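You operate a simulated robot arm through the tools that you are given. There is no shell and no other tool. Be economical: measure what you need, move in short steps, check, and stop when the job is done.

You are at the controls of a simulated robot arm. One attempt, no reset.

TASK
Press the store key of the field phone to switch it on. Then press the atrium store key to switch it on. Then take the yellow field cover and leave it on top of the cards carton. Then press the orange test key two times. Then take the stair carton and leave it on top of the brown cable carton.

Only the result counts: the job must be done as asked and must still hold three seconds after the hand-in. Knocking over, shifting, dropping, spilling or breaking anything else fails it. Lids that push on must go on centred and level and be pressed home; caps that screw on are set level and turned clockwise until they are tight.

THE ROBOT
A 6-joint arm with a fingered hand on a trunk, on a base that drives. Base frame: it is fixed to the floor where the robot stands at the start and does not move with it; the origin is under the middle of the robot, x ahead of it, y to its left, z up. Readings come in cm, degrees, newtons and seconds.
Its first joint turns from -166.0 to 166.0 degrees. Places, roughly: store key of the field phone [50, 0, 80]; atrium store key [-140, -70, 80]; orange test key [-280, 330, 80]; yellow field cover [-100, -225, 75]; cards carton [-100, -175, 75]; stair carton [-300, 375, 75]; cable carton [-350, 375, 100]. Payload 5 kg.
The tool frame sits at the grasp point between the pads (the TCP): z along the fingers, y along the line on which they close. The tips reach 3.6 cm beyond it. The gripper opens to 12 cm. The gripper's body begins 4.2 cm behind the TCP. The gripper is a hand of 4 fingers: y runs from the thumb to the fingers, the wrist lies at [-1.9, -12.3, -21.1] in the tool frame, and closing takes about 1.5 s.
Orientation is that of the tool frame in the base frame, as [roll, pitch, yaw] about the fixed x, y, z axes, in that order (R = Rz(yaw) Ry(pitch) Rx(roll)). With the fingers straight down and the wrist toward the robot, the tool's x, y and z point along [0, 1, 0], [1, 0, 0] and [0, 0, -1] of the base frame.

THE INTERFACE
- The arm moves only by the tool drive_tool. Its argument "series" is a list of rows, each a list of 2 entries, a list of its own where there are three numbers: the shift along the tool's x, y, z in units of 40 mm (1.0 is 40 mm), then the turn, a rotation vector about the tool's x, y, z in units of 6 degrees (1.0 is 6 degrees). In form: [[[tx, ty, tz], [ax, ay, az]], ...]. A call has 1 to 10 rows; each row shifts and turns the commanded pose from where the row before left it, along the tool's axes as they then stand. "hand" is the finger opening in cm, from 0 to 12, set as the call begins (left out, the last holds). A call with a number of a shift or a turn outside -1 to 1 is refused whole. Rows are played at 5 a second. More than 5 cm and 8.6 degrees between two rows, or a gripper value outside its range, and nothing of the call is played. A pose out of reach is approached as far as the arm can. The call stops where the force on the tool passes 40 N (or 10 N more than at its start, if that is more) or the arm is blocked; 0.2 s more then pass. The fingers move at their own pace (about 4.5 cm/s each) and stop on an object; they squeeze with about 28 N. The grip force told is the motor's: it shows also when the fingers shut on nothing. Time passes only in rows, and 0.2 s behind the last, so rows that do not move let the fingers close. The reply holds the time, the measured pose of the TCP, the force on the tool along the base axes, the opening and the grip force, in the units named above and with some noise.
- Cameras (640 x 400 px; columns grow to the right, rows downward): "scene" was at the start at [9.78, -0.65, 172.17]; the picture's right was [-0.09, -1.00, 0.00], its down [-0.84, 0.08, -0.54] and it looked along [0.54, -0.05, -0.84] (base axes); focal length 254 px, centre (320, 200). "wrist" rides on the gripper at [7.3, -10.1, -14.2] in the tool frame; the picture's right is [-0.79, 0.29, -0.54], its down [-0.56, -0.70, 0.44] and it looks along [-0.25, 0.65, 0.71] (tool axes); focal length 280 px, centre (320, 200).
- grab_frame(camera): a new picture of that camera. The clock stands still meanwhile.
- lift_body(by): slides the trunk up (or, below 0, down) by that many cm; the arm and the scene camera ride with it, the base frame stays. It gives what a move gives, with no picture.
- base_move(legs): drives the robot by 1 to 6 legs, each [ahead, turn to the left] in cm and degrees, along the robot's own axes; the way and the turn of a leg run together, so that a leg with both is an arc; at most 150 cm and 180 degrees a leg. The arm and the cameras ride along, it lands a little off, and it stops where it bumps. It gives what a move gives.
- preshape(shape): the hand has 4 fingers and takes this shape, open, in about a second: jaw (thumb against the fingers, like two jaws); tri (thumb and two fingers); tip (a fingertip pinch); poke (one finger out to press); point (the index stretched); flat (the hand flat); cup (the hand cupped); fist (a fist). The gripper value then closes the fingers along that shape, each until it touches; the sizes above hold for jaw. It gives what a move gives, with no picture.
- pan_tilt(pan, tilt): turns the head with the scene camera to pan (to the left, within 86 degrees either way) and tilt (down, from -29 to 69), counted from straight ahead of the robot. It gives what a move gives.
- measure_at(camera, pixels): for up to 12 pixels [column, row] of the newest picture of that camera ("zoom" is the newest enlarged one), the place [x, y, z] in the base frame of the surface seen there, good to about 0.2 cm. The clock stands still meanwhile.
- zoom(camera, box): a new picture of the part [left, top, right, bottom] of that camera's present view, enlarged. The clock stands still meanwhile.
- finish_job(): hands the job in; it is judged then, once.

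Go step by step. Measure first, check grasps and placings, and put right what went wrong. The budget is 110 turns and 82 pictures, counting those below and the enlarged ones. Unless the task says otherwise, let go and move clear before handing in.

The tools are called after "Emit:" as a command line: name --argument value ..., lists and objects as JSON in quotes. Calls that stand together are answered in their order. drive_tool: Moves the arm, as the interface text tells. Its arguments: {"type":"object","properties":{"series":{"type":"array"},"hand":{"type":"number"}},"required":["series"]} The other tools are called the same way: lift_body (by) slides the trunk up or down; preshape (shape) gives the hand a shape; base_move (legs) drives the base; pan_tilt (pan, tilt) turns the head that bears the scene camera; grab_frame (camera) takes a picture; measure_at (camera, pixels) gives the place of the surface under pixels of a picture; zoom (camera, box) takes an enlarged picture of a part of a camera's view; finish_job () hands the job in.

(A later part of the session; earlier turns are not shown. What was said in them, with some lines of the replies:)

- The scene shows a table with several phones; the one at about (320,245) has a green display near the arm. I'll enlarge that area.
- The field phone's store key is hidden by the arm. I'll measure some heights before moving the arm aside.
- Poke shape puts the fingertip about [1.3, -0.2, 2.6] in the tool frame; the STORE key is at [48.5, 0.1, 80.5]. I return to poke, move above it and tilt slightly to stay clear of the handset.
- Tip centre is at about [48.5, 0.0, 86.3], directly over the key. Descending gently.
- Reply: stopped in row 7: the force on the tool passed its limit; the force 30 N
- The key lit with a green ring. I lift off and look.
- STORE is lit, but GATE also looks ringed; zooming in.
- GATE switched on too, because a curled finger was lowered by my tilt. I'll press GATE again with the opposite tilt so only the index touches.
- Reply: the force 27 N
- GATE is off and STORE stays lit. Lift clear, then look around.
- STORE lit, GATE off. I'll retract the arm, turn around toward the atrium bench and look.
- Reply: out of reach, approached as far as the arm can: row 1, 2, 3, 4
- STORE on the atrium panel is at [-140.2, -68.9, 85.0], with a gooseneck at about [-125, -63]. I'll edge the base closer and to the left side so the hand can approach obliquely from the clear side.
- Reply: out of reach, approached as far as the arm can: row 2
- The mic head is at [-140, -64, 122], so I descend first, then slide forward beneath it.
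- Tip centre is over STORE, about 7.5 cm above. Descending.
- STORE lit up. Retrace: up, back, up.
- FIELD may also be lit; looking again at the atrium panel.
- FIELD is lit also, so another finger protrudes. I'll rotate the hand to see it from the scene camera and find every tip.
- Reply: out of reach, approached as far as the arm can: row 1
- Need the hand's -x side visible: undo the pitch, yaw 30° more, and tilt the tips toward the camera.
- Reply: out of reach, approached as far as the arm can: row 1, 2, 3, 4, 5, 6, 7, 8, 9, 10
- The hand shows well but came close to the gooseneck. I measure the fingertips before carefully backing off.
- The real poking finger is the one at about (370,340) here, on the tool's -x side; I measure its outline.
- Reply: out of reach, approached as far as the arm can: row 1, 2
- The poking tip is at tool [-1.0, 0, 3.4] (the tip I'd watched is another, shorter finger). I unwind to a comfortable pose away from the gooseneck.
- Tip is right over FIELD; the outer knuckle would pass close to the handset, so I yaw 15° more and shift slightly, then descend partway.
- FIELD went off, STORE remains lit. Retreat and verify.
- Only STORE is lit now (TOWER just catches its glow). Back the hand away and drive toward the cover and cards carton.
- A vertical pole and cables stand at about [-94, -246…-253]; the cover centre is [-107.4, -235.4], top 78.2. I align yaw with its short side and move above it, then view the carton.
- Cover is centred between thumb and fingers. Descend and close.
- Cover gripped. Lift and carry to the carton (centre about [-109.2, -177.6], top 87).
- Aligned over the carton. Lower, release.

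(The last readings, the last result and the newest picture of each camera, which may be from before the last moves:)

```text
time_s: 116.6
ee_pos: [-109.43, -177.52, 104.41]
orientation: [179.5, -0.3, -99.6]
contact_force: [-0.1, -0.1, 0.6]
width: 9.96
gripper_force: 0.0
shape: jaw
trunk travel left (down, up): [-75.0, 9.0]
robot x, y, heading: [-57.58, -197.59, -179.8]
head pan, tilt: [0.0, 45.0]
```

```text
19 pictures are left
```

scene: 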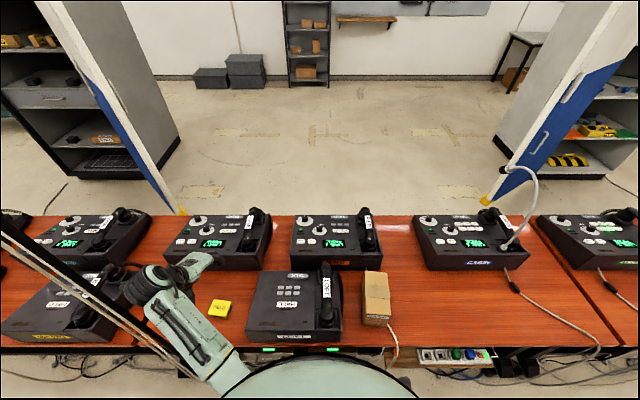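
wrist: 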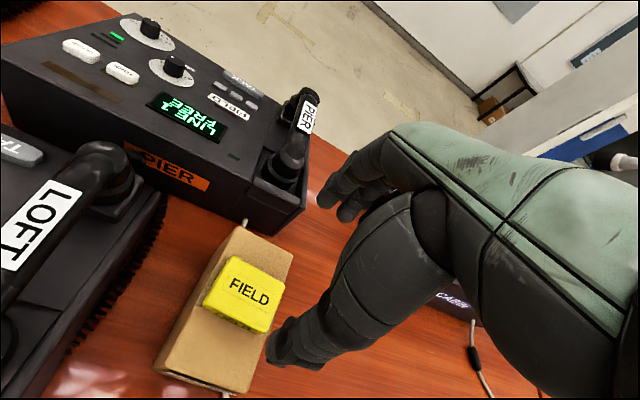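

The cover sits centred on the carton. Next I drive up the aisle toward the far bench with the test key.

Emit:
drive_tool --series '[[[0.9, -0.3, -0.3], [0, 0, 0]], [[0.9, -0.3, -0.3], [0, 0, 0]], [[0.9, -0.3, 0], [0, 0, 0]], [[0.9, 0, 0], [0, 0, 0]]]'

Emit:
base_move --legs '[[0, -96.1], [130, 0], [129.5, 0], [0, 6.1], [150, 0], [25, 0]]'

Emit:
pan_tilt --pan 70 --tilt 25

Emit:
grab_frame --camera "scene"

```text
time_s: 117.6
ee_pos: [-108.2, -192.24, 106.88]
orientation: [179.4, -0.1, -99.6]
contact_force: [0.0, -0.5, 0.1]
width: 9.97
gripper_force: 0.1
shape: jaw
trunk travel left (down, up): [-75.0, 9.0]
robot x, y, heading: [-57.61, -197.51, -179.9]
head pan, tilt: [0.0, 45.0]
```

```text
time_s: 143.2
ee_pos: [-26.97, 285.41, 106.93]
orientation: [179.6, -0.2, 170.3]
contact_force: [0.8, -0.5, -0.4]
width: 9.99
gripper_force: 0.1
shape: jaw
trunk travel left (down, up): [-75.0, 9.0]
robot x, y, heading: [-32.82, 234.92, 89.9]
head pan, tilt: [0.0, 45.0]
```

```text
time_s: 144.6
ee_pos: [-26.95, 285.42, 106.89]
orientation: [179.5, -0.2, 170.3]
contact_force: [0.4, 0.0, -0.6]
width: 9.99
gripper_force: 0.0
shape: jaw
trunk travel left (down, up): [-75.0, 9.0]
robot x, y, heading: [-32.75, 234.63, 90.2]
head pan, tilt: [70.0, 25.0]
```

```text
18 pictures are left
```

scene: 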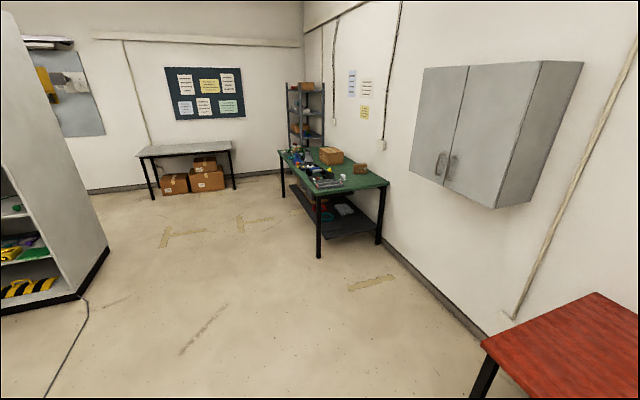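

Emit:
measure_at --camera "scene" --pixels '[[317, 190], [387, 184], [280, 154], [331, 150], [360, 167], [318, 255], [200, 320], [340, 175]]'

Emit:
zoom --camera "scene" --box '[260, 120, 400, 215]'

```text
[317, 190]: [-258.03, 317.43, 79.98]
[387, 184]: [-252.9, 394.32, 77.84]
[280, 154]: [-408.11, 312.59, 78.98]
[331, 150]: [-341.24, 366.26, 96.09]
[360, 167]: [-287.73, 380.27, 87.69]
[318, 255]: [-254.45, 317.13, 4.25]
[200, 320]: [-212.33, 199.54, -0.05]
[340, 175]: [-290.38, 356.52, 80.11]
```

```text
4.21 times, centred on (330, 168) of scene
```

zoom: 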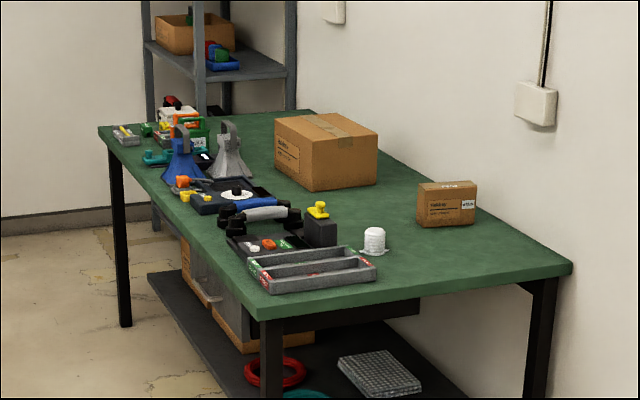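

The bench spans x -408…-253 with its front at y≈315; the test key sits near its front edge, so I drive there.

Emit:
measure_at --camera "scene" --pixels '[[495, 207], [420, 165], [572, 200], [440, 120], [85, 290], [490, 345], [340, 235]]'

Emit:
base_move --legs '[[0, 90], [126, 0], [122, 0], [0, -90], [42, 0]]'

Emit:
pan_tilt --pan 0 --tilt 48

Emit:
grab_frame --camera "scene"

```text
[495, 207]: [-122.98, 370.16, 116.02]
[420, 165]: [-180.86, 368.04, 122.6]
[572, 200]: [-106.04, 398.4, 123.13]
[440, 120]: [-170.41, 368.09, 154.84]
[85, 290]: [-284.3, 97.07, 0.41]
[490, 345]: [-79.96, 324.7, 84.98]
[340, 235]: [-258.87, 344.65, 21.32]
```

```text
time_s: 166.6
ee_pos: [-277.53, 325.0, 107.0]
orientation: [179.5, -0.2, 171.5]
contact_force: [-0.1, -0.1, 0.1]
width: 9.98
gripper_force: 0.1
shape: jaw
trunk travel left (down, up): [-75.0, 9.0]
robot x, y, heading: [-281.86, 273.91, 91.1]
head pan, tilt: [70.0, 25.0]
```

```text
time_s: 168.0
ee_pos: [-277.53, 324.93, 106.95]
orientation: [179.5, -0.2, 171.6]
contact_force: [-0.2, -0.4, -0.1]
width: 9.97
gripper_force: 0.0
shape: jaw
trunk travel left (down, up): [-75.0, 9.0]
robot x, y, heading: [-282.07, 274.73, 91.5]
head pan, tilt: [0.0, 48.0]
```

```text
16 pictures are left
```

scene: 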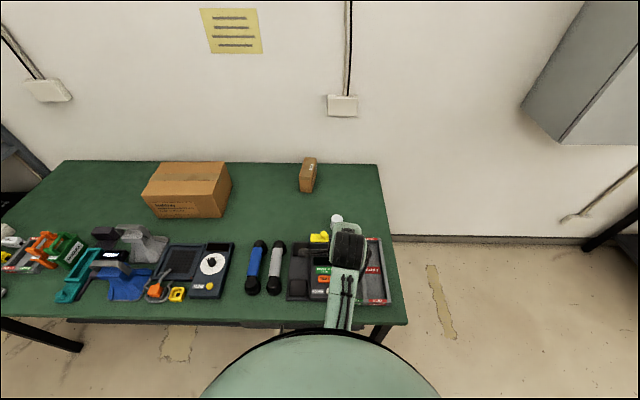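

Emit:
zoom --camera "scene" --box '[280, 225, 400, 305]'

Emit:
measure_at --camera "zoom" --pixels '[[210, 275], [185, 275], [240, 275], [210, 290], [215, 230], [150, 200], [200, 70], [80, 250], [220, 320], [150, 370], [210, 262]]'

Emit:
measure_at --camera "scene" --pixels '[[308, 160], [302, 165], [315, 162], [309, 180], [301, 185], [314, 184], [180, 175], [160, 163], [229, 163], [214, 182], [146, 190], [309, 191]]'

```text
5.00 times, centred on (340, 265) of scene
```

zoom: 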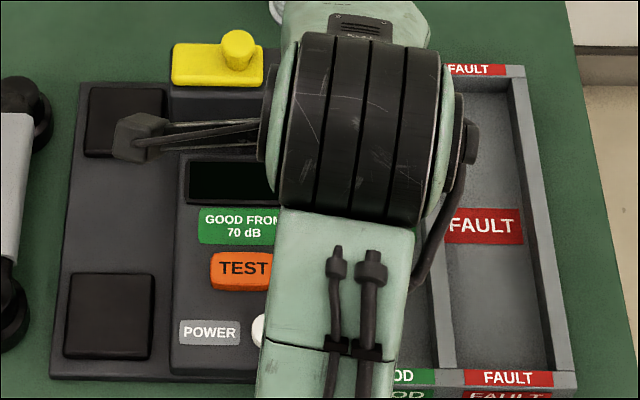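

```text
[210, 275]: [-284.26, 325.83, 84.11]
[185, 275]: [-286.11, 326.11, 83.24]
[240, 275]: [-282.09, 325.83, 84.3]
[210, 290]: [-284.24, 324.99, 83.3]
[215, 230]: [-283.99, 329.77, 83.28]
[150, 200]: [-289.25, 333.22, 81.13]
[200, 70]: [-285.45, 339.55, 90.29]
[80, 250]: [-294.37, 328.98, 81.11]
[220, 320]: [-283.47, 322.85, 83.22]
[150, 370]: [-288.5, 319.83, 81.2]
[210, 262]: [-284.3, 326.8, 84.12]
```

```text
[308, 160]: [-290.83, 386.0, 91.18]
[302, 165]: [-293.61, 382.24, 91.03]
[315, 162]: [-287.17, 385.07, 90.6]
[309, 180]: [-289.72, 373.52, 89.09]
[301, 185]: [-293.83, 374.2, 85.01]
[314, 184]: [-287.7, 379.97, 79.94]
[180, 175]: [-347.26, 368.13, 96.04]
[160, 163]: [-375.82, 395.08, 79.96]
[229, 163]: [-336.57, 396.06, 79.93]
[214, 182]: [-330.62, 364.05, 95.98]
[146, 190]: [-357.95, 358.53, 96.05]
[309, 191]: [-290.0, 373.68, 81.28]
```

The TEST key is at about [-282, 326.4, 84.2]. Switch to poke and move the index tip over it.

Emit:
preshape --shape "poke"

Emit:
drive_tool --series '[[[0.71, 0.1, 0], [0, 0, 0]], [[0.71, 0.1, 0], [0, 0, 0]], [[0, 0, 1], [0, 0, 0]], [[0, 0, 1], [0, 0, 0]], [[0, 0, 1], [0, 0, 0]], [[0, 0, 1], [0, 0, 0]], [[0, 0, 0], [0, 0, 0]]]' --hand 0

Emit:
zoom --camera "wrist" --box '[160, 140, 400, 300]'

```text
time_s: 168.9
ee_pos: [-277.62, 324.89, 106.83]
orientation: [179.5, -0.2, 171.6]
contact_force: [-0.1, 0.4, 0.5]
width: 0.0
gripper_force: 0.0
shape: poke
trunk travel left (down, up): [-75.0, 9.0]
robot x, y, heading: [-282.12, 273.92, 91.3]
head pan, tilt: [0.0, 48.0]
```

```text
time_s: 170.5
ee_pos: [-283.12, 326.81, 90.88]
orientation: [179.5, -0.2, 171.6]
contact_force: [-0.6, -0.5, 0.2]
width: 0.0
gripper_force: 27.5
shape: jaw
trunk travel left (down, up): [-75.0, 9.0]
robot x, y, heading: [-281.81, 274.04, 91.5]
head pan, tilt: [0.0, 48.0]
```

```text
2.50 times, centred on (280, 220) of wrist
```

zoom: 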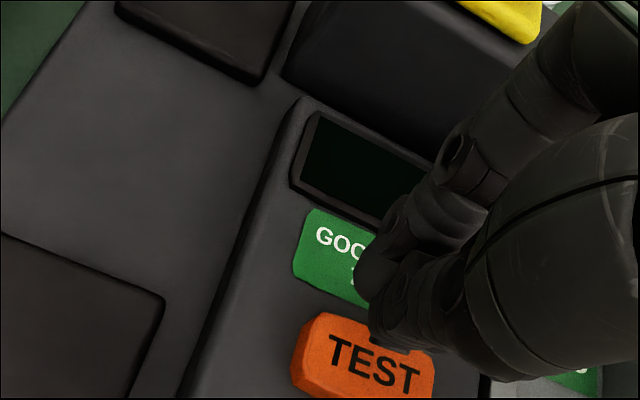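

The hand value reverted it to jaw; lift, re-poke and come back down without setting the hand.

Emit:
drive_tool --series '[[[0, 0, -1], [0, 0, 0]], [[0, 0, -1], [0, 0, 0]]]'

Emit:
preshape --shape "poke"

Emit:
drive_tool --series '[[[0, 0, 1], [0, 0, 0]], [[0, 0, 1], [0, 0, 0]], [[0, 0, 0], [0, 0, 0]]]'

Emit:
zoom --camera "wrist" --box '[200, 160, 400, 300]'

Emit:
measure_at --camera "zoom" --pixels '[[280, 370], [240, 330], [330, 390], [200, 340], [180, 380], [350, 340], [380, 330], [340, 310], [310, 290], [230, 390]]'

```text
time_s: 171.1
ee_pos: [-283.02, 326.76, 98.98]
orientation: [179.6, -0.1, 171.7]
contact_force: [0.7, -0.3, 0.2]
width: 0.0
gripper_force: 27.3
shape: jaw
trunk travel left (down, up): [-75.0, 9.0]
robot x, y, heading: [-282.15, 273.63, 91.1]
head pan, tilt: [0.0, 48.0]
```

```text
time_s: 172.0
ee_pos: [-283.12, 326.64, 98.96]
orientation: [179.6, -0.2, 171.6]
contact_force: [0.2, 0.0, 0.0]
width: 0.02
gripper_force: 0.0
shape: poke
trunk travel left (down, up): [-75.0, 9.0]
robot x, y, heading: [-282.43, 274.56, 91.4]
head pan, tilt: [0.0, 48.0]
```

```text
time_s: 172.8
ee_pos: [-283.18, 326.8, 90.99]
orientation: [179.6, -0.2, 171.6]
contact_force: [-0.6, 0.7, 0.7]
width: 0.0
gripper_force: 0.0
shape: poke
trunk travel left (down, up): [-75.0, 9.0]
robot x, y, heading: [-282.1, 274.23, 91.4]
head pan, tilt: [0.0, 48.0]
```

```text
2.86 times, centred on (300, 230) of wrist
```

zoom: 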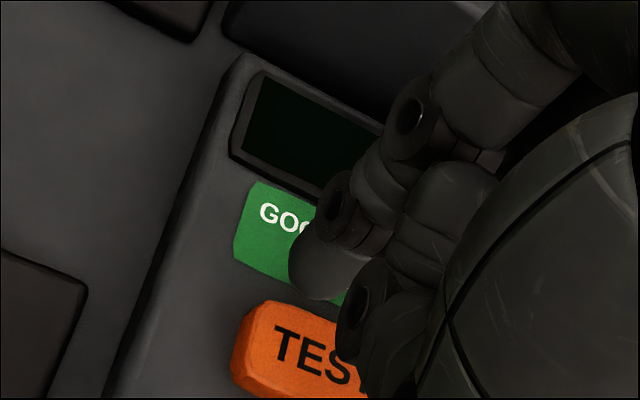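

```text
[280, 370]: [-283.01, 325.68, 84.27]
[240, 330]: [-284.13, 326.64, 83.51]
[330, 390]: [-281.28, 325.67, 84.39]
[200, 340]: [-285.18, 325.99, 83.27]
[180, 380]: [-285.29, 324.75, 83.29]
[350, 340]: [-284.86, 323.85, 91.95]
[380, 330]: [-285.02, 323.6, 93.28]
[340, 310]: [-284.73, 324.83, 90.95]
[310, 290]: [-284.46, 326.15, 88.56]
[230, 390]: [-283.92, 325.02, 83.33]
```

Emit:
drive_tool --series '[[[0, -0.08, 0.7], [0, 0, 0]], [[0, 0, 0.1], [0, 0, 0]], [[0, 0, 0.06], [0, 0, 0]], [[0, 0, 0.06], [0, 0, 0]], [[0, 0, 0], [0, 0, 0]]]'

Emit:
zoom --camera "wrist" --box '[200, 160, 400, 300]'

```text
time_s: 174.0
ee_pos: [-283.14, 326.68, 87.39]
orientation: [179.4, -0.2, 171.7]
contact_force: [-0.3, 1.3, 4.9]
width: 0.0
gripper_force: 0.1
shape: poke
trunk travel left (down, up): [-75.0, 9.0]
robot x, y, heading: [-282.02, 274.39, 91.4]
head pan, tilt: [0.0, 48.0]
```

```text
2.86 times, centred on (300, 230) of wrist
```

zoom: 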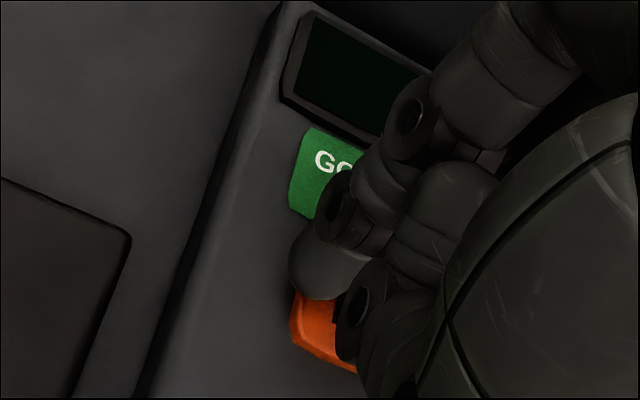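

Emit:
drive_tool --series '[[[0, 0, 0.05], [0, 0, 0]], [[0, 0, 0.05], [0, 0, 0]], [[0, 0, 0], [0, 0, 0]]]'

Emit:
zoom --camera "wrist" --box '[200, 120, 400, 300]'

```text
time_s: 174.8
ee_pos: [-283.14, 326.53, 87.04]
orientation: [179.3, -0.1, 171.6]
contact_force: [-1.5, 3.2, 14.8]
width: 0.01
gripper_force: 0.0
shape: poke
trunk travel left (down, up): [-75.0, 9.0]
robot x, y, heading: [-282.08, 274.12, 91.2]
head pan, tilt: [0.0, 48.0]
```

```text
2.22 times, centred on (300, 210) of wrist
```

zoom: 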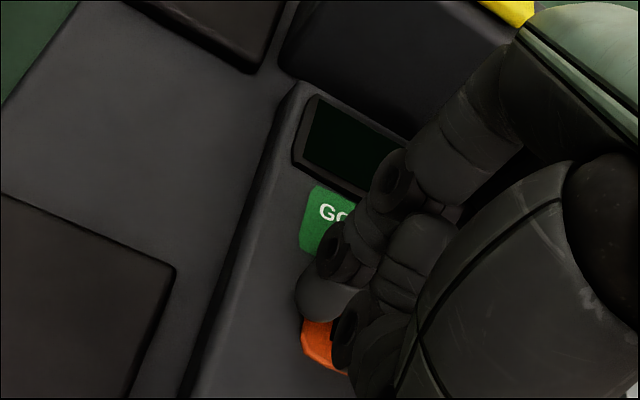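

Pressed firmly (15 N). Release fully and look.

Emit:
drive_tool --series '[[[0, 0, -0.5], [0, 0, 0]], [[0, 0, -0.5], [0, 0, 0]], [[0, 0, 0], [0, 0, 0]]]'

Emit:
zoom --camera "wrist" --box '[200, 160, 400, 300]'

```text
time_s: 175.6
ee_pos: [-283.01, 326.29, 90.94]
orientation: [179.6, -0.2, 171.6]
contact_force: [-0.1, 0.1, -0.7]
width: 0.0
gripper_force: 0.0
shape: poke
trunk travel left (down, up): [-75.0, 9.0]
robot x, y, heading: [-282.3, 274.38, 91.4]
head pan, tilt: [0.0, 48.0]
```

```text
2.86 times, centred on (300, 230) of wrist
```

zoom: 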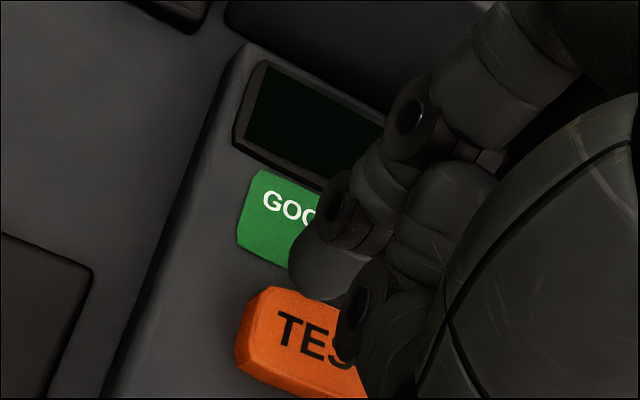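

Emit:
drive_tool --series '[[[0, 0, 0.7], [0, 0, 0]], [[0, 0, 0.1], [0, 0, 0]], [[0, 0, 0.06], [0, 0, 0]], [[0, 0, 0.06], [0, 0, 0]], [[0, 0, 0.05], [0, 0, 0]], [[0, 0, 0.03], [0, 0, 0]], [[0, 0, 0], [0, 0, 0]]]'

Emit:
drive_tool --series '[[[0, 0, -0.8], [0, 0, 0]], [[0, 0, -1], [0, 0, 0]], [[0, 0, -1], [0, 0, 0]], [[0, 0, -1], [0, 0, 0]], [[0, 0, -1], [0, 0, 0]], [[0, 0, 0], [0, 0, 0]]]'

Emit:
zoom --camera "wrist" --box '[100, 150, 500, 400]'

```text
time_s: 177.2
ee_pos: [-283.14, 326.49, 87.1]
orientation: [179.4, -0.2, 171.6]
contact_force: [-2.9, 3.2, 15.4]
width: 0.0
gripper_force: 0.1
shape: poke
trunk travel left (down, up): [-75.0, 9.0]
robot x, y, heading: [-282.49, 274.13, 91.3]
head pan, tilt: [0.0, 48.0]
```

```text
time_s: 178.6
ee_pos: [-282.99, 326.36, 106.08]
orientation: [179.5, -0.2, 171.6]
contact_force: [0.3, -1.1, -0.2]
width: 0.0
gripper_force: 0.2
shape: poke
trunk travel left (down, up): [-75.0, 9.0]
robot x, y, heading: [-282.09, 274.08, 91.2]
head pan, tilt: [0.0, 48.0]
```

```text
1.60 times, centred on (300, 275) of wrist
```

zoom: 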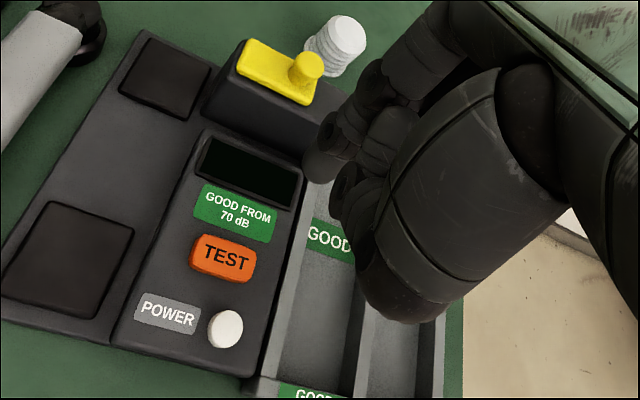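

Two presses done. Now I drive around to the right end of the bench to reach the stair carton (about x -294…-288, y 373…386, top 91).

Emit:
base_move --legs '[[-40, 0], [0, -71], [100, 0], [61, 0], [0, 128.3], [105.5, 0]]'

Emit:
base_move --legs '[[0, 31.4]]'

Emit:
preshape --shape "jaw"

Emit:
pan_tilt --pan -20 --tilt 40

Emit:
grab_frame --camera "scene"

```text
time_s: 202.4
ee_pos: [-261.73, 375.57, 106.17]
orientation: [179.5, -0.3, -132.7]
contact_force: [0.9, 0.4, -0.2]
width: 0.02
gripper_force: 0.2
shape: poke
trunk travel left (down, up): [-75.0, 9.0]
robot x, y, heading: [-218.51, 346.77, 146.9]
head pan, tilt: [0.0, 48.0]
```

```text
time_s: 204.3
ee_pos: [-270.38, 348.64, 106.07]
orientation: [179.4, -0.2, -101.5]
contact_force: [0.0, 0.5, 0.2]
width: 0.03
gripper_force: 0.1
shape: poke
trunk travel left (down, up): [-75.0, 9.0]
robot x, y, heading: [-218.49, 346.76, 178.1]
head pan, tilt: [0.0, 48.0]
```

```text
time_s: 205.2
ee_pos: [-270.31, 348.64, 106.05]
orientation: [179.4, -0.1, -101.5]
contact_force: [1.1, 0.3, -0.5]
width: 11.97
gripper_force: 0.0
shape: jaw
trunk travel left (down, up): [-75.0, 9.0]
robot x, y, heading: [-218.58, 346.35, 178.2]
head pan, tilt: [0.0, 48.0]
```

```text
time_s: 206.1
ee_pos: [-270.31, 348.59, 106.03]
orientation: [179.6, -0.1, -101.4]
contact_force: [0.3, 0.3, 0.3]
width: 11.96
gripper_force: 0.1
shape: jaw
trunk travel left (down, up): [-75.0, 9.0]
robot x, y, heading: [-218.51, 347.15, 178.1]
head pan, tilt: [-20.0, 40.0]
```

```text
8 pictures are left
```

scene: 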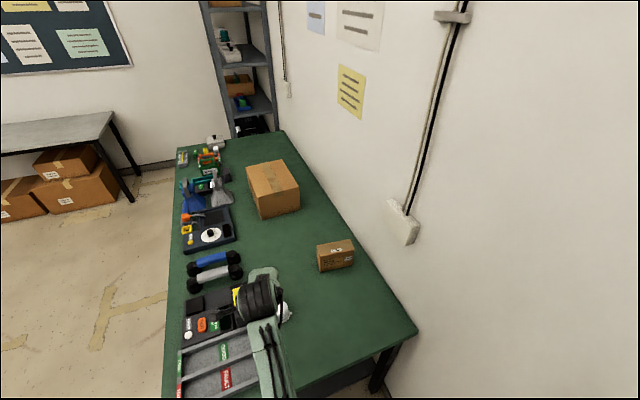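

Emit:
measure_at --camera "scene" --pixels '[[319, 248], [349, 240], [353, 250], [321, 257], [336, 249], [337, 263], [249, 169], [282, 162], [296, 185], [263, 193], [272, 178], [400, 215]]'

```text
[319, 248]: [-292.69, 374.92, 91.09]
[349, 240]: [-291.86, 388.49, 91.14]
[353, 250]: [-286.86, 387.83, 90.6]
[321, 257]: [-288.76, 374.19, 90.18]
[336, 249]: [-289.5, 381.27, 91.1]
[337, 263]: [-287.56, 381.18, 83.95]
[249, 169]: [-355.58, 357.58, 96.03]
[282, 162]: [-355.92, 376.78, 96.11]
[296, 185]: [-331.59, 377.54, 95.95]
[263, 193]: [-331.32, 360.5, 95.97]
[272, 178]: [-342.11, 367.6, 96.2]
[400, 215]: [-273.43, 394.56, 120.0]
```

Emit:
base_move --legs '[[3.5, 0]]'

Emit:
drive_tool --series '[[[0, 0, 0], [0, 0, -0.82]], [[0, 0, 0], [0, 0, 0]]]' --hand 11

```text
time_s: 206.9
ee_pos: [-273.6, 348.79, 106.19]
orientation: [179.4, -0.1, -101.5]
contact_force: [1.1, -0.6, -0.4]
width: 11.99
gripper_force: 0.1
shape: jaw
trunk travel left (down, up): [-75.0, 9.0]
robot x, y, heading: [-221.68, 347.0, 178.2]
head pan, tilt: [-20.0, 40.0]
```

```text
time_s: 207.5
ee_pos: [-273.91, 348.7, 106.11]
orientation: [179.5, -0.1, -96.5]
contact_force: [0.4, 0.2, -0.9]
width: 11.02
gripper_force: 0.0
shape: jaw
trunk travel left (down, up): [-75.0, 9.0]
robot x, y, heading: [-221.66, 346.62, 177.6]
head pan, tilt: [-20.0, 40.0]
```

Emit:
drive_tool --series '[[[-0.833, 0.556, 0], [0, 0, 0]], [[-0.833, 0.556, 0], [0, 0, 0]], [[-0.833, 0.556, 0], [0, 0, 0]], [[-0.833, 0.556, 0], [0, 0, 0]], [[-0.833, 0.556, 0], [0, 0, 0]], [[-0.833, 0.556, 0], [0, 0, 0]], [[-0.833, 0.556, 0], [0, 0, 0]], [[-0.833, 0.556, 0], [0, 0, 0]], [[-0.833, 0.556, 0], [0, 0, 0]], [[0, 0, 0], [0, 0, 0]]]'

Emit:
drive_tool --series '[[[0, 0, 1], [0, 0, 0]], [[0, 0, 1], [0, 0, 0]], [[0, 0, 0], [0, 0, 0]]]'

Emit:
grab_frame --camera "wrist"

Emit:
measure_at --camera "wrist" --pixels '[[260, 270], [280, 290], [240, 300], [280, 375], [325, 190], [270, 250], [300, 270]]'

```text
time_s: 209.7
ee_pos: [-290.21, 380.77, 106.21]
orientation: [179.5, -0.2, -96.5]
contact_force: [-0.6, -0.3, -0.2]
width: 11.03
gripper_force: 0.1
shape: jaw
trunk travel left (down, up): [-75.0, 9.0]
robot x, y, heading: [-221.92, 346.81, 178.3]
head pan, tilt: [-20.0, 40.0]
```

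```text
time_s: 210.5
ee_pos: [-290.3, 380.62, 98.23]
orientation: [179.5, -0.1, -96.6]
contact_force: [0.0, 0.2, 0.2]
width: 10.98
gripper_force: 0.1
shape: jaw
trunk travel left (down, up): [-75.0, 9.0]
robot x, y, heading: [-221.69, 346.55, 178.1]
head pan, tilt: [-20.0, 40.0]
```

```text
7 pictures are left
```

wrist: 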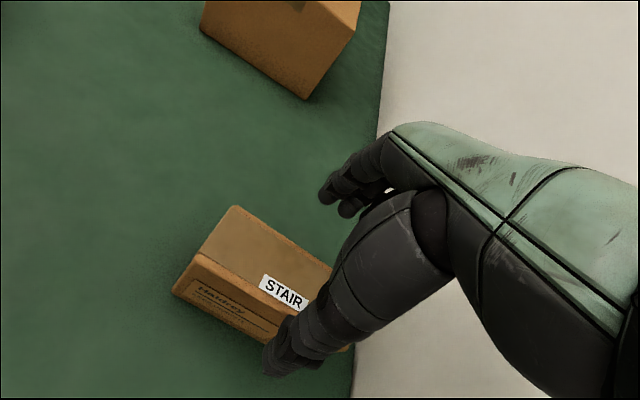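

```text
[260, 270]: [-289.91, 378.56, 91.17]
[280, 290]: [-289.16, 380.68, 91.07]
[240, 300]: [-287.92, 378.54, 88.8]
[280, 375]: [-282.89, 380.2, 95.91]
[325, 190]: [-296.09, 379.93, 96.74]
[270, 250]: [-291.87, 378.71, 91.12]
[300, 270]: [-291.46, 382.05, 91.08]
```

Carton is centred between thumb and fingers. Descend, grip, lift.

Emit:
drive_tool --series '[[[0, 0, 1], [0, 0, 0]], [[0, 0, 1], [0, 0, 0]], [[0, 0, 0.4], [0, 0, 0]], [[0, 0, 0], [0, 0, 0]]]'

Emit:
drive_tool --series '[[[0, 0, 0], [0, 0, 0]], [[0, 0, 0], [0, 0, 0]], [[0, 0, 0], [0, 0, 0]], [[0, 0, 0], [0, 0, 0]], [[0, 0, 0], [0, 0, 0]], [[0, 0, 0], [0, 0, 0]], [[0, 0, 0], [0, 0, 0]], [[0, 0, 0], [0, 0, 0]]]' --hand 3.5

Emit:
drive_tool --series '[[[0, 0, -0.5], [0, 0, 0]], [[0, 0, -1], [0, 0, 0]], [[0, 0, -1], [0, 0, 0]], [[0, 0, -1], [0, 0, 0]], [[0, 0, -1], [0, 0, 0]], [[0, 0, 0], [0, 0, 0]]]'

Emit:
grab_frame --camera "wrist"

```text
time_s: 211.5
ee_pos: [-290.37, 380.83, 88.43]
orientation: [179.5, -0.1, -96.5]
contact_force: [-0.3, -0.6, -0.5]
width: 11.03
gripper_force: 0.0
shape: jaw
trunk travel left (down, up): [-75.0, 9.0]
robot x, y, heading: [-221.63, 346.89, 178.2]
head pan, tilt: [-20.0, 40.0]
```

```text
time_s: 213.3
ee_pos: [-290.36, 380.8, 88.54]
orientation: [179.5, 0.0, -96.5]
contact_force: [0.0, -0.4, -0.7]
width: 5.61
gripper_force: 27.7
shape: jaw
trunk travel left (down, up): [-75.0, 9.0]
robot x, y, heading: [-221.71, 346.65, 178.3]
head pan, tilt: [-20.0, 40.0]
```

```text
time_s: 214.7
ee_pos: [-290.32, 380.98, 106.57]
orientation: [179.7, -0.2, -96.5]
contact_force: [-0.8, 0.5, -4.3]
width: 5.61
gripper_force: 27.3
shape: jaw
trunk travel left (down, up): [-75.0, 9.0]
robot x, y, heading: [-221.65, 346.82, 178.1]
head pan, tilt: [-20.0, 40.0]
```

```text
6 pictures are left
```

wrist: 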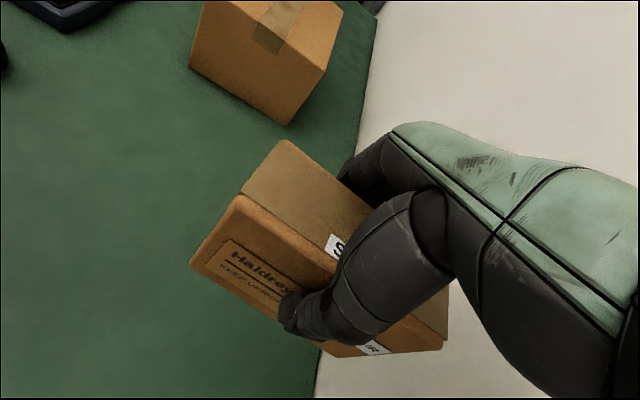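

Carton held securely. Retrace from the wall and drive round to the front of the cable carton, raising the trunk for clearance.

Emit:
drive_tool --series '[[[0.833, -0.556, 0], [0, 0, 0]], [[0.833, -0.556, 0], [0, 0, 0]], [[0.833, -0.556, 0], [0, 0, 0]], [[0.833, -0.556, 0], [0, 0, 0]], [[0.833, -0.556, 0], [0, 0, 0]], [[0.833, -0.556, 0], [0, 0, 0]], [[0.833, -0.556, 0], [0, 0, 0]], [[0.833, -0.556, 0], [0, 0, 0]], [[0.833, -0.556, 0], [0, 0, 0]]]'

Emit:
lift_body --by 8

Emit:
base_move --legs '[[0, 91.8], [112, 0], [0, -90], [122, 0], [0, -90], [40, 0]]'

Emit:
pan_tilt --pan 0 --tilt 42

Emit:
grab_frame --camera "scene"

```text
time_s: 216.7
ee_pos: [-273.6, 348.6, 106.55]
orientation: [179.4, -0.1, -96.6]
contact_force: [0.6, -0.4, -4.3]
width: 5.6
gripper_force: 28.0
shape: jaw
trunk travel left (down, up): [-75.0, 9.0]
robot x, y, heading: [-221.84, 347.16, 178.2]
head pan, tilt: [-20.0, 40.0]
```

```text
time_s: 217.9
ee_pos: [-273.77, 348.81, 114.48]
orientation: [179.6, 0.0, -96.5]
contact_force: [-1.3, 0.0, -5.0]
width: 5.58
gripper_force: 27.8
shape: jaw
trunk travel left (down, up): [-83.0, 1.0]
robot x, y, heading: [-221.8, 346.61, 178.4]
head pan, tilt: [-20.0, 40.0]
```

```text
time_s: 224.4
ee_pos: [-225.07, 266.52, 114.42]
orientation: [179.7, -0.2, -7.5]
contact_force: [0.7, 0.2, -5.0]
width: 5.51
gripper_force: 28.3
shape: jaw
trunk travel left (down, up): [-83.0, 1.0]
robot x, y, heading: [-221.31, 318.83, -100.7]
head pan, tilt: [-20.0, 40.0]
stopped in leg 2: the robot was blocked; the commanded pose is now the measured one
```

```text
time_s: 225.3
ee_pos: [-225.04, 266.57, 114.31]
orientation: [179.6, -0.1, -7.7]
contact_force: [0.0, 0.4, -3.8]
width: 5.51
gripper_force: 28.1
shape: jaw
trunk travel left (down, up): [-83.0, 1.0]
robot x, y, heading: [-221.45, 318.49, -100.9]
head pan, tilt: [0.0, 42.0]
```

```text
5 pictures are left
```

scene: 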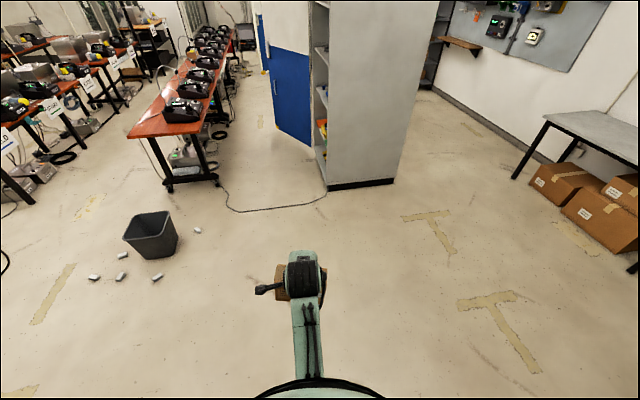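

The base brushed the bench's corner leg region and was stopped and turned slightly. I steer away to the left before continuing.

Emit:
base_move --legs '[[0, 35], [30, 0]]'

```text
time_s: 229.0
ee_pos: [-182.58, 246.62, 114.57]
orientation: [179.5, -0.1, 27.1]
contact_force: [0.1, 0.4, -4.5]
width: 5.52
gripper_force: 27.6
shape: jaw
trunk travel left (down, up): [-83.0, 1.0]
robot x, y, heading: [-209.22, 291.16, -65.4]
head pan, tilt: [0.0, 42.0]
```

Emit:
base_move --legs '[[66, 0], [0, -114.6], [100, 0], [63, 0], [0, -90], [40, 0]]'

Emit:
grab_frame --camera "scene"

```text
time_s: 251.3
ee_pos: [-348.87, 324.42, 114.48]
orientation: [179.6, 0.0, -178.5]
contact_force: [0.4, 0.3, -4.4]
width: 5.45
gripper_force: 28.5
shape: jaw
trunk travel left (down, up): [-83.0, 1.0]
robot x, y, heading: [-344.01, 272.61, 88.6]
head pan, tilt: [0.0, 42.0]
```

```text
4 pictures are left
```

scene: 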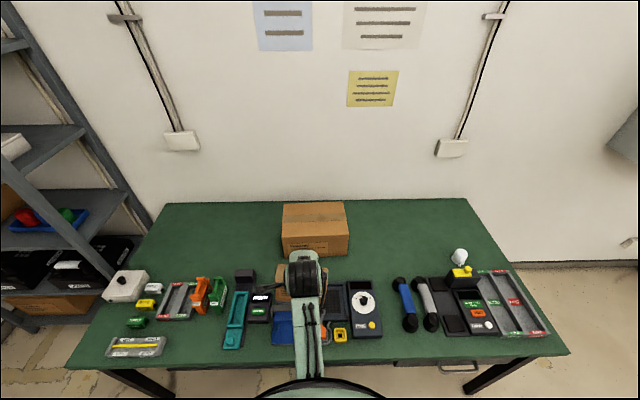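

Emit:
measure_at --camera "scene" --pixels '[[285, 207], [343, 203], [346, 231], [286, 235], [315, 220], [450, 330], [240, 350], [288, 260], [525, 335], [300, 300]]'

```text
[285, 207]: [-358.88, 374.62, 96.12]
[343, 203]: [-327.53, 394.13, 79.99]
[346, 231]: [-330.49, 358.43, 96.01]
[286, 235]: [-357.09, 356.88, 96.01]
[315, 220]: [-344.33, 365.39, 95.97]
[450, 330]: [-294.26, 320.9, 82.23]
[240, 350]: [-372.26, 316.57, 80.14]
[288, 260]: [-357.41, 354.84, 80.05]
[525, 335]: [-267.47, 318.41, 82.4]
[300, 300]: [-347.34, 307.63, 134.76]
```

Cable carton's top is centred near [-344.3, 367.5, 96]; nothing was disturbed. Drive 12 cm closer and extend the arm over it.

Emit:
base_move --legs '[[12, 0]]'

Emit:
drive_tool --series '[[[-0.13, 0.93, 0], [0, 0, 0]], [[-0.13, 0.93, 0], [0, 0, 0]], [[-0.13, 0.93, 0], [0, 0, 0]], [[-0.13, 0.93, 0], [0, 0, 0]], [[-0.13, 0.93, 0], [0, 0, 0]], [[-0.13, 0.93, 0], [0, 0, 0]], [[0, 0, 0], [0, 0, 0]]]'

```text
time_s: 252.6
ee_pos: [-348.63, 336.4, 114.46]
orientation: [179.6, -0.2, -178.5]
contact_force: [0.0, 0.3, -4.8]
width: 5.46
gripper_force: 28.3
shape: jaw
trunk travel left (down, up): [-83.0, 1.0]
robot x, y, heading: [-343.71, 284.69, 88.8]
head pan, tilt: [0.0, 42.0]
```

```text
time_s: 254.2
ee_pos: [-346.01, 358.94, 114.54]
orientation: [179.6, -0.2, -178.5]
contact_force: [0.5, 0.1, -4.5]
width: 5.46
gripper_force: 28.3
shape: jaw
trunk travel left (down, up): [-83.0, 1.0]
robot x, y, heading: [-344.2, 285.22, 88.5]
head pan, tilt: [0.0, 42.0]
```

Emit:
drive_tool --series '[[[-0.1, 0.63, 0], [0, 0, 0]], [[-0.1, 0.63, 0], [0, 0, 0]], [[-0.1, 0.63, 0], [0, 0, 0]], [[0, 0, 0], [0, 0, 0]]]'

Emit:
grab_frame --camera "wrist"

Emit:
measure_at --camera "wrist" --pixels '[[284, 150], [240, 200], [195, 265], [150, 200], [150, 300], [250, 370], [330, 360], [200, 330]]'

```text
time_s: 255.2
ee_pos: [-345.09, 366.54, 114.52]
orientation: [179.7, -0.1, -178.5]
contact_force: [-0.1, 0.8, -3.8]
width: 5.45
gripper_force: 27.8
shape: jaw
trunk travel left (down, up): [-83.0, 1.0]
robot x, y, heading: [-343.91, 285.01, 88.5]
head pan, tilt: [0.0, 42.0]
```

```text
3 pictures are left
```

wrist: 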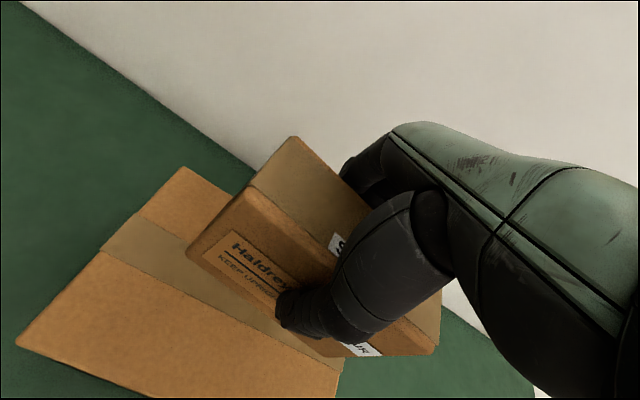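

```text
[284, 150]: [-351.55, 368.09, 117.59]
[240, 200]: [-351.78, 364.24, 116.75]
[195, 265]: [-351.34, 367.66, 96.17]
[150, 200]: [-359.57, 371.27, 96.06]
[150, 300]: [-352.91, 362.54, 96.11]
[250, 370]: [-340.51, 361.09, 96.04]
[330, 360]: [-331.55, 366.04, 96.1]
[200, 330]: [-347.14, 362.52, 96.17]
```

Emit:
drive_tool --series '[[[0, 0, 0.9], [0, 0, 0]], [[0, 0, 0.9], [0, 0, 0]], [[0, 0, 0.5], [0, 0, 0]], [[0, 0, 0.07], [0, 0, 0]], [[0, 0, 0.05], [0, 0, 0]], [[0, 0, 0], [0, 0, 0]]]'

```text
time_s: 256.6
ee_pos: [-345.18, 366.57, 104.93]
orientation: [179.7, -0.1, -178.5]
contact_force: [-0.4, 0.6, -1.3]
width: 5.5
gripper_force: 27.8
shape: jaw
trunk travel left (down, up): [-83.0, 1.0]
robot x, y, heading: [-343.98, 284.84, 88.6]
head pan, tilt: [0.0, 42.0]
```

Emit:
drive_tool --series '[[[0, 0, 0.04], [0, 0, 0]], [[0, 0, 0.02], [0, 0, 0]], [[0, 0, 0], [0, 0, 0]]]'

Emit:
drive_tool --series '[[[0, 0, 0], [0, 0, 0]], [[0, 0, 0], [0, 0, 0]], [[0, 0, 0], [0, 0, 0]], [[0, 0, 0], [0, 0, 0]], [[0, 0, 0], [0, 0, 0]], [[0, 0, 0], [0, 0, 0]]]' --hand 11

Emit:
drive_tool --series '[[[0, 0, -0.4], [0, 0, 0]], [[0, 0, -0.8], [0, 0, 0]], [[0, 0, -0.8], [0, 0, 0]], [[0, 0, -0.4], [0, 0, 0]], [[0, 0, 0], [0, 0, 0]]]'

Emit:
grab_frame --camera "wrist"

```text
time_s: 257.4
ee_pos: [-345.26, 366.59, 104.68]
orientation: [179.6, 0.0, -178.4]
contact_force: [-2.1, -0.6, 0.5]
width: 5.48
gripper_force: 28.3
shape: jaw
trunk travel left (down, up): [-83.0, 1.0]
robot x, y, heading: [-343.59, 284.77, 88.8]
head pan, tilt: [0.0, 42.0]
```

```text
time_s: 258.8
ee_pos: [-345.18, 366.42, 104.6]
orientation: [179.6, -0.1, -178.5]
contact_force: [0.4, 0.1, -0.2]
width: 11.02
gripper_force: 0.1
shape: jaw
trunk travel left (down, up): [-83.0, 1.0]
robot x, y, heading: [-344.31, 284.66, 88.7]
head pan, tilt: [0.0, 42.0]
```

```text
time_s: 260.0
ee_pos: [-345.06, 366.5, 114.27]
orientation: [179.8, -0.2, -178.5]
contact_force: [-0.1, 0.0, -0.8]
width: 10.98
gripper_force: 0.0
shape: jaw
trunk travel left (down, up): [-83.0, 1.0]
robot x, y, heading: [-343.67, 285.05, 88.6]
head pan, tilt: [0.0, 42.0]
```

```text
2 pictures are left
```

wrist: 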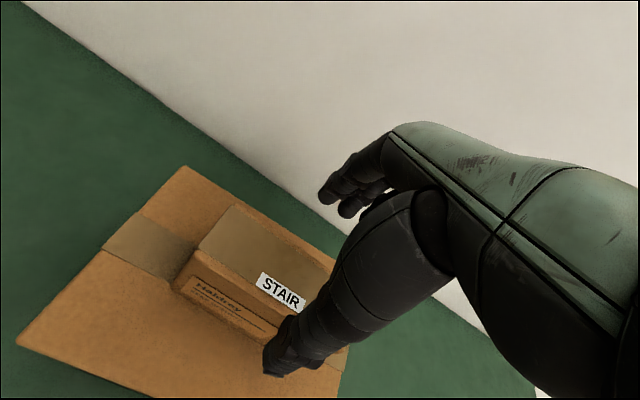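

The stair carton stands level on the cable carton. Move clear and take one last look.

Emit:
drive_tool --series '[[[0, 0, -0.4], [0, 0, 0]], [[0, -0.8, 0], [0, 0, 0]], [[0, -0.9, 0], [0, 0, 0]], [[0, -0.9, 0], [0, 0, 0]], [[0, -0.9, 0], [0, 0, 0]], [[0, -0.9, 0], [0, 0, 0]], [[0, 0, 0], [0, 0, 0]]]'

Emit:
grab_frame --camera "scene"

```text
time_s: 261.6
ee_pos: [-344.67, 348.94, 115.66]
orientation: [179.8, -0.1, -178.4]
contact_force: [-0.4, -0.1, 0.1]
width: 10.98
gripper_force: 0.0
shape: jaw
trunk travel left (down, up): [-83.0, 1.0]
robot x, y, heading: [-343.93, 284.92, 88.9]
head pan, tilt: [0.0, 42.0]
```

```text
1 pictures are left
```

scene: 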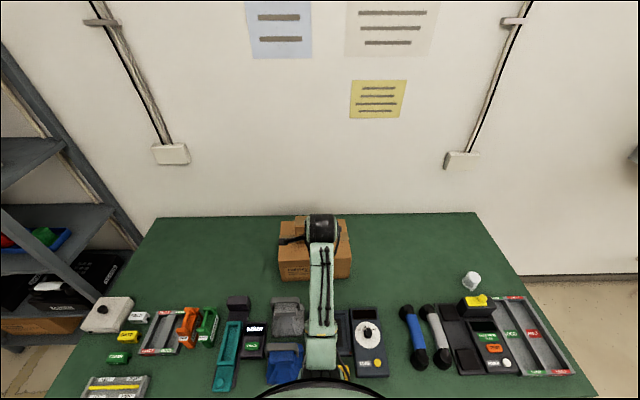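

All five steps are done, the hand is clear and nothing on this bench looks disturbed, so I'm handing in.

Emit:
finish_job

```text
The job is handed in.
```

I did all five steps and handed the job in, but two other keys were pressed by mistake and the test key presses couldn't be confirmed.

- **Field phone:** its store key is lit. A second finger also switched on its gate key, so I pressed gate again and it went off.
- **Atrium:** its store key is lit. The field key there also came on by accident, and I switched it back off.
- **Yellow field cover:** it sits centred on the cards carton.
- **Orange test key:** I pressed it twice, at about 15 N each time with a full release between. The device showed no light or display change, so only the force readings show that the presses took.
- **Stair carton:** it stands level on the cable carton.

While I was carrying the stair carton, the base was blocked once, probably by that bench's corner leg. Measurements and the last picture showed nothing on the bench moved.
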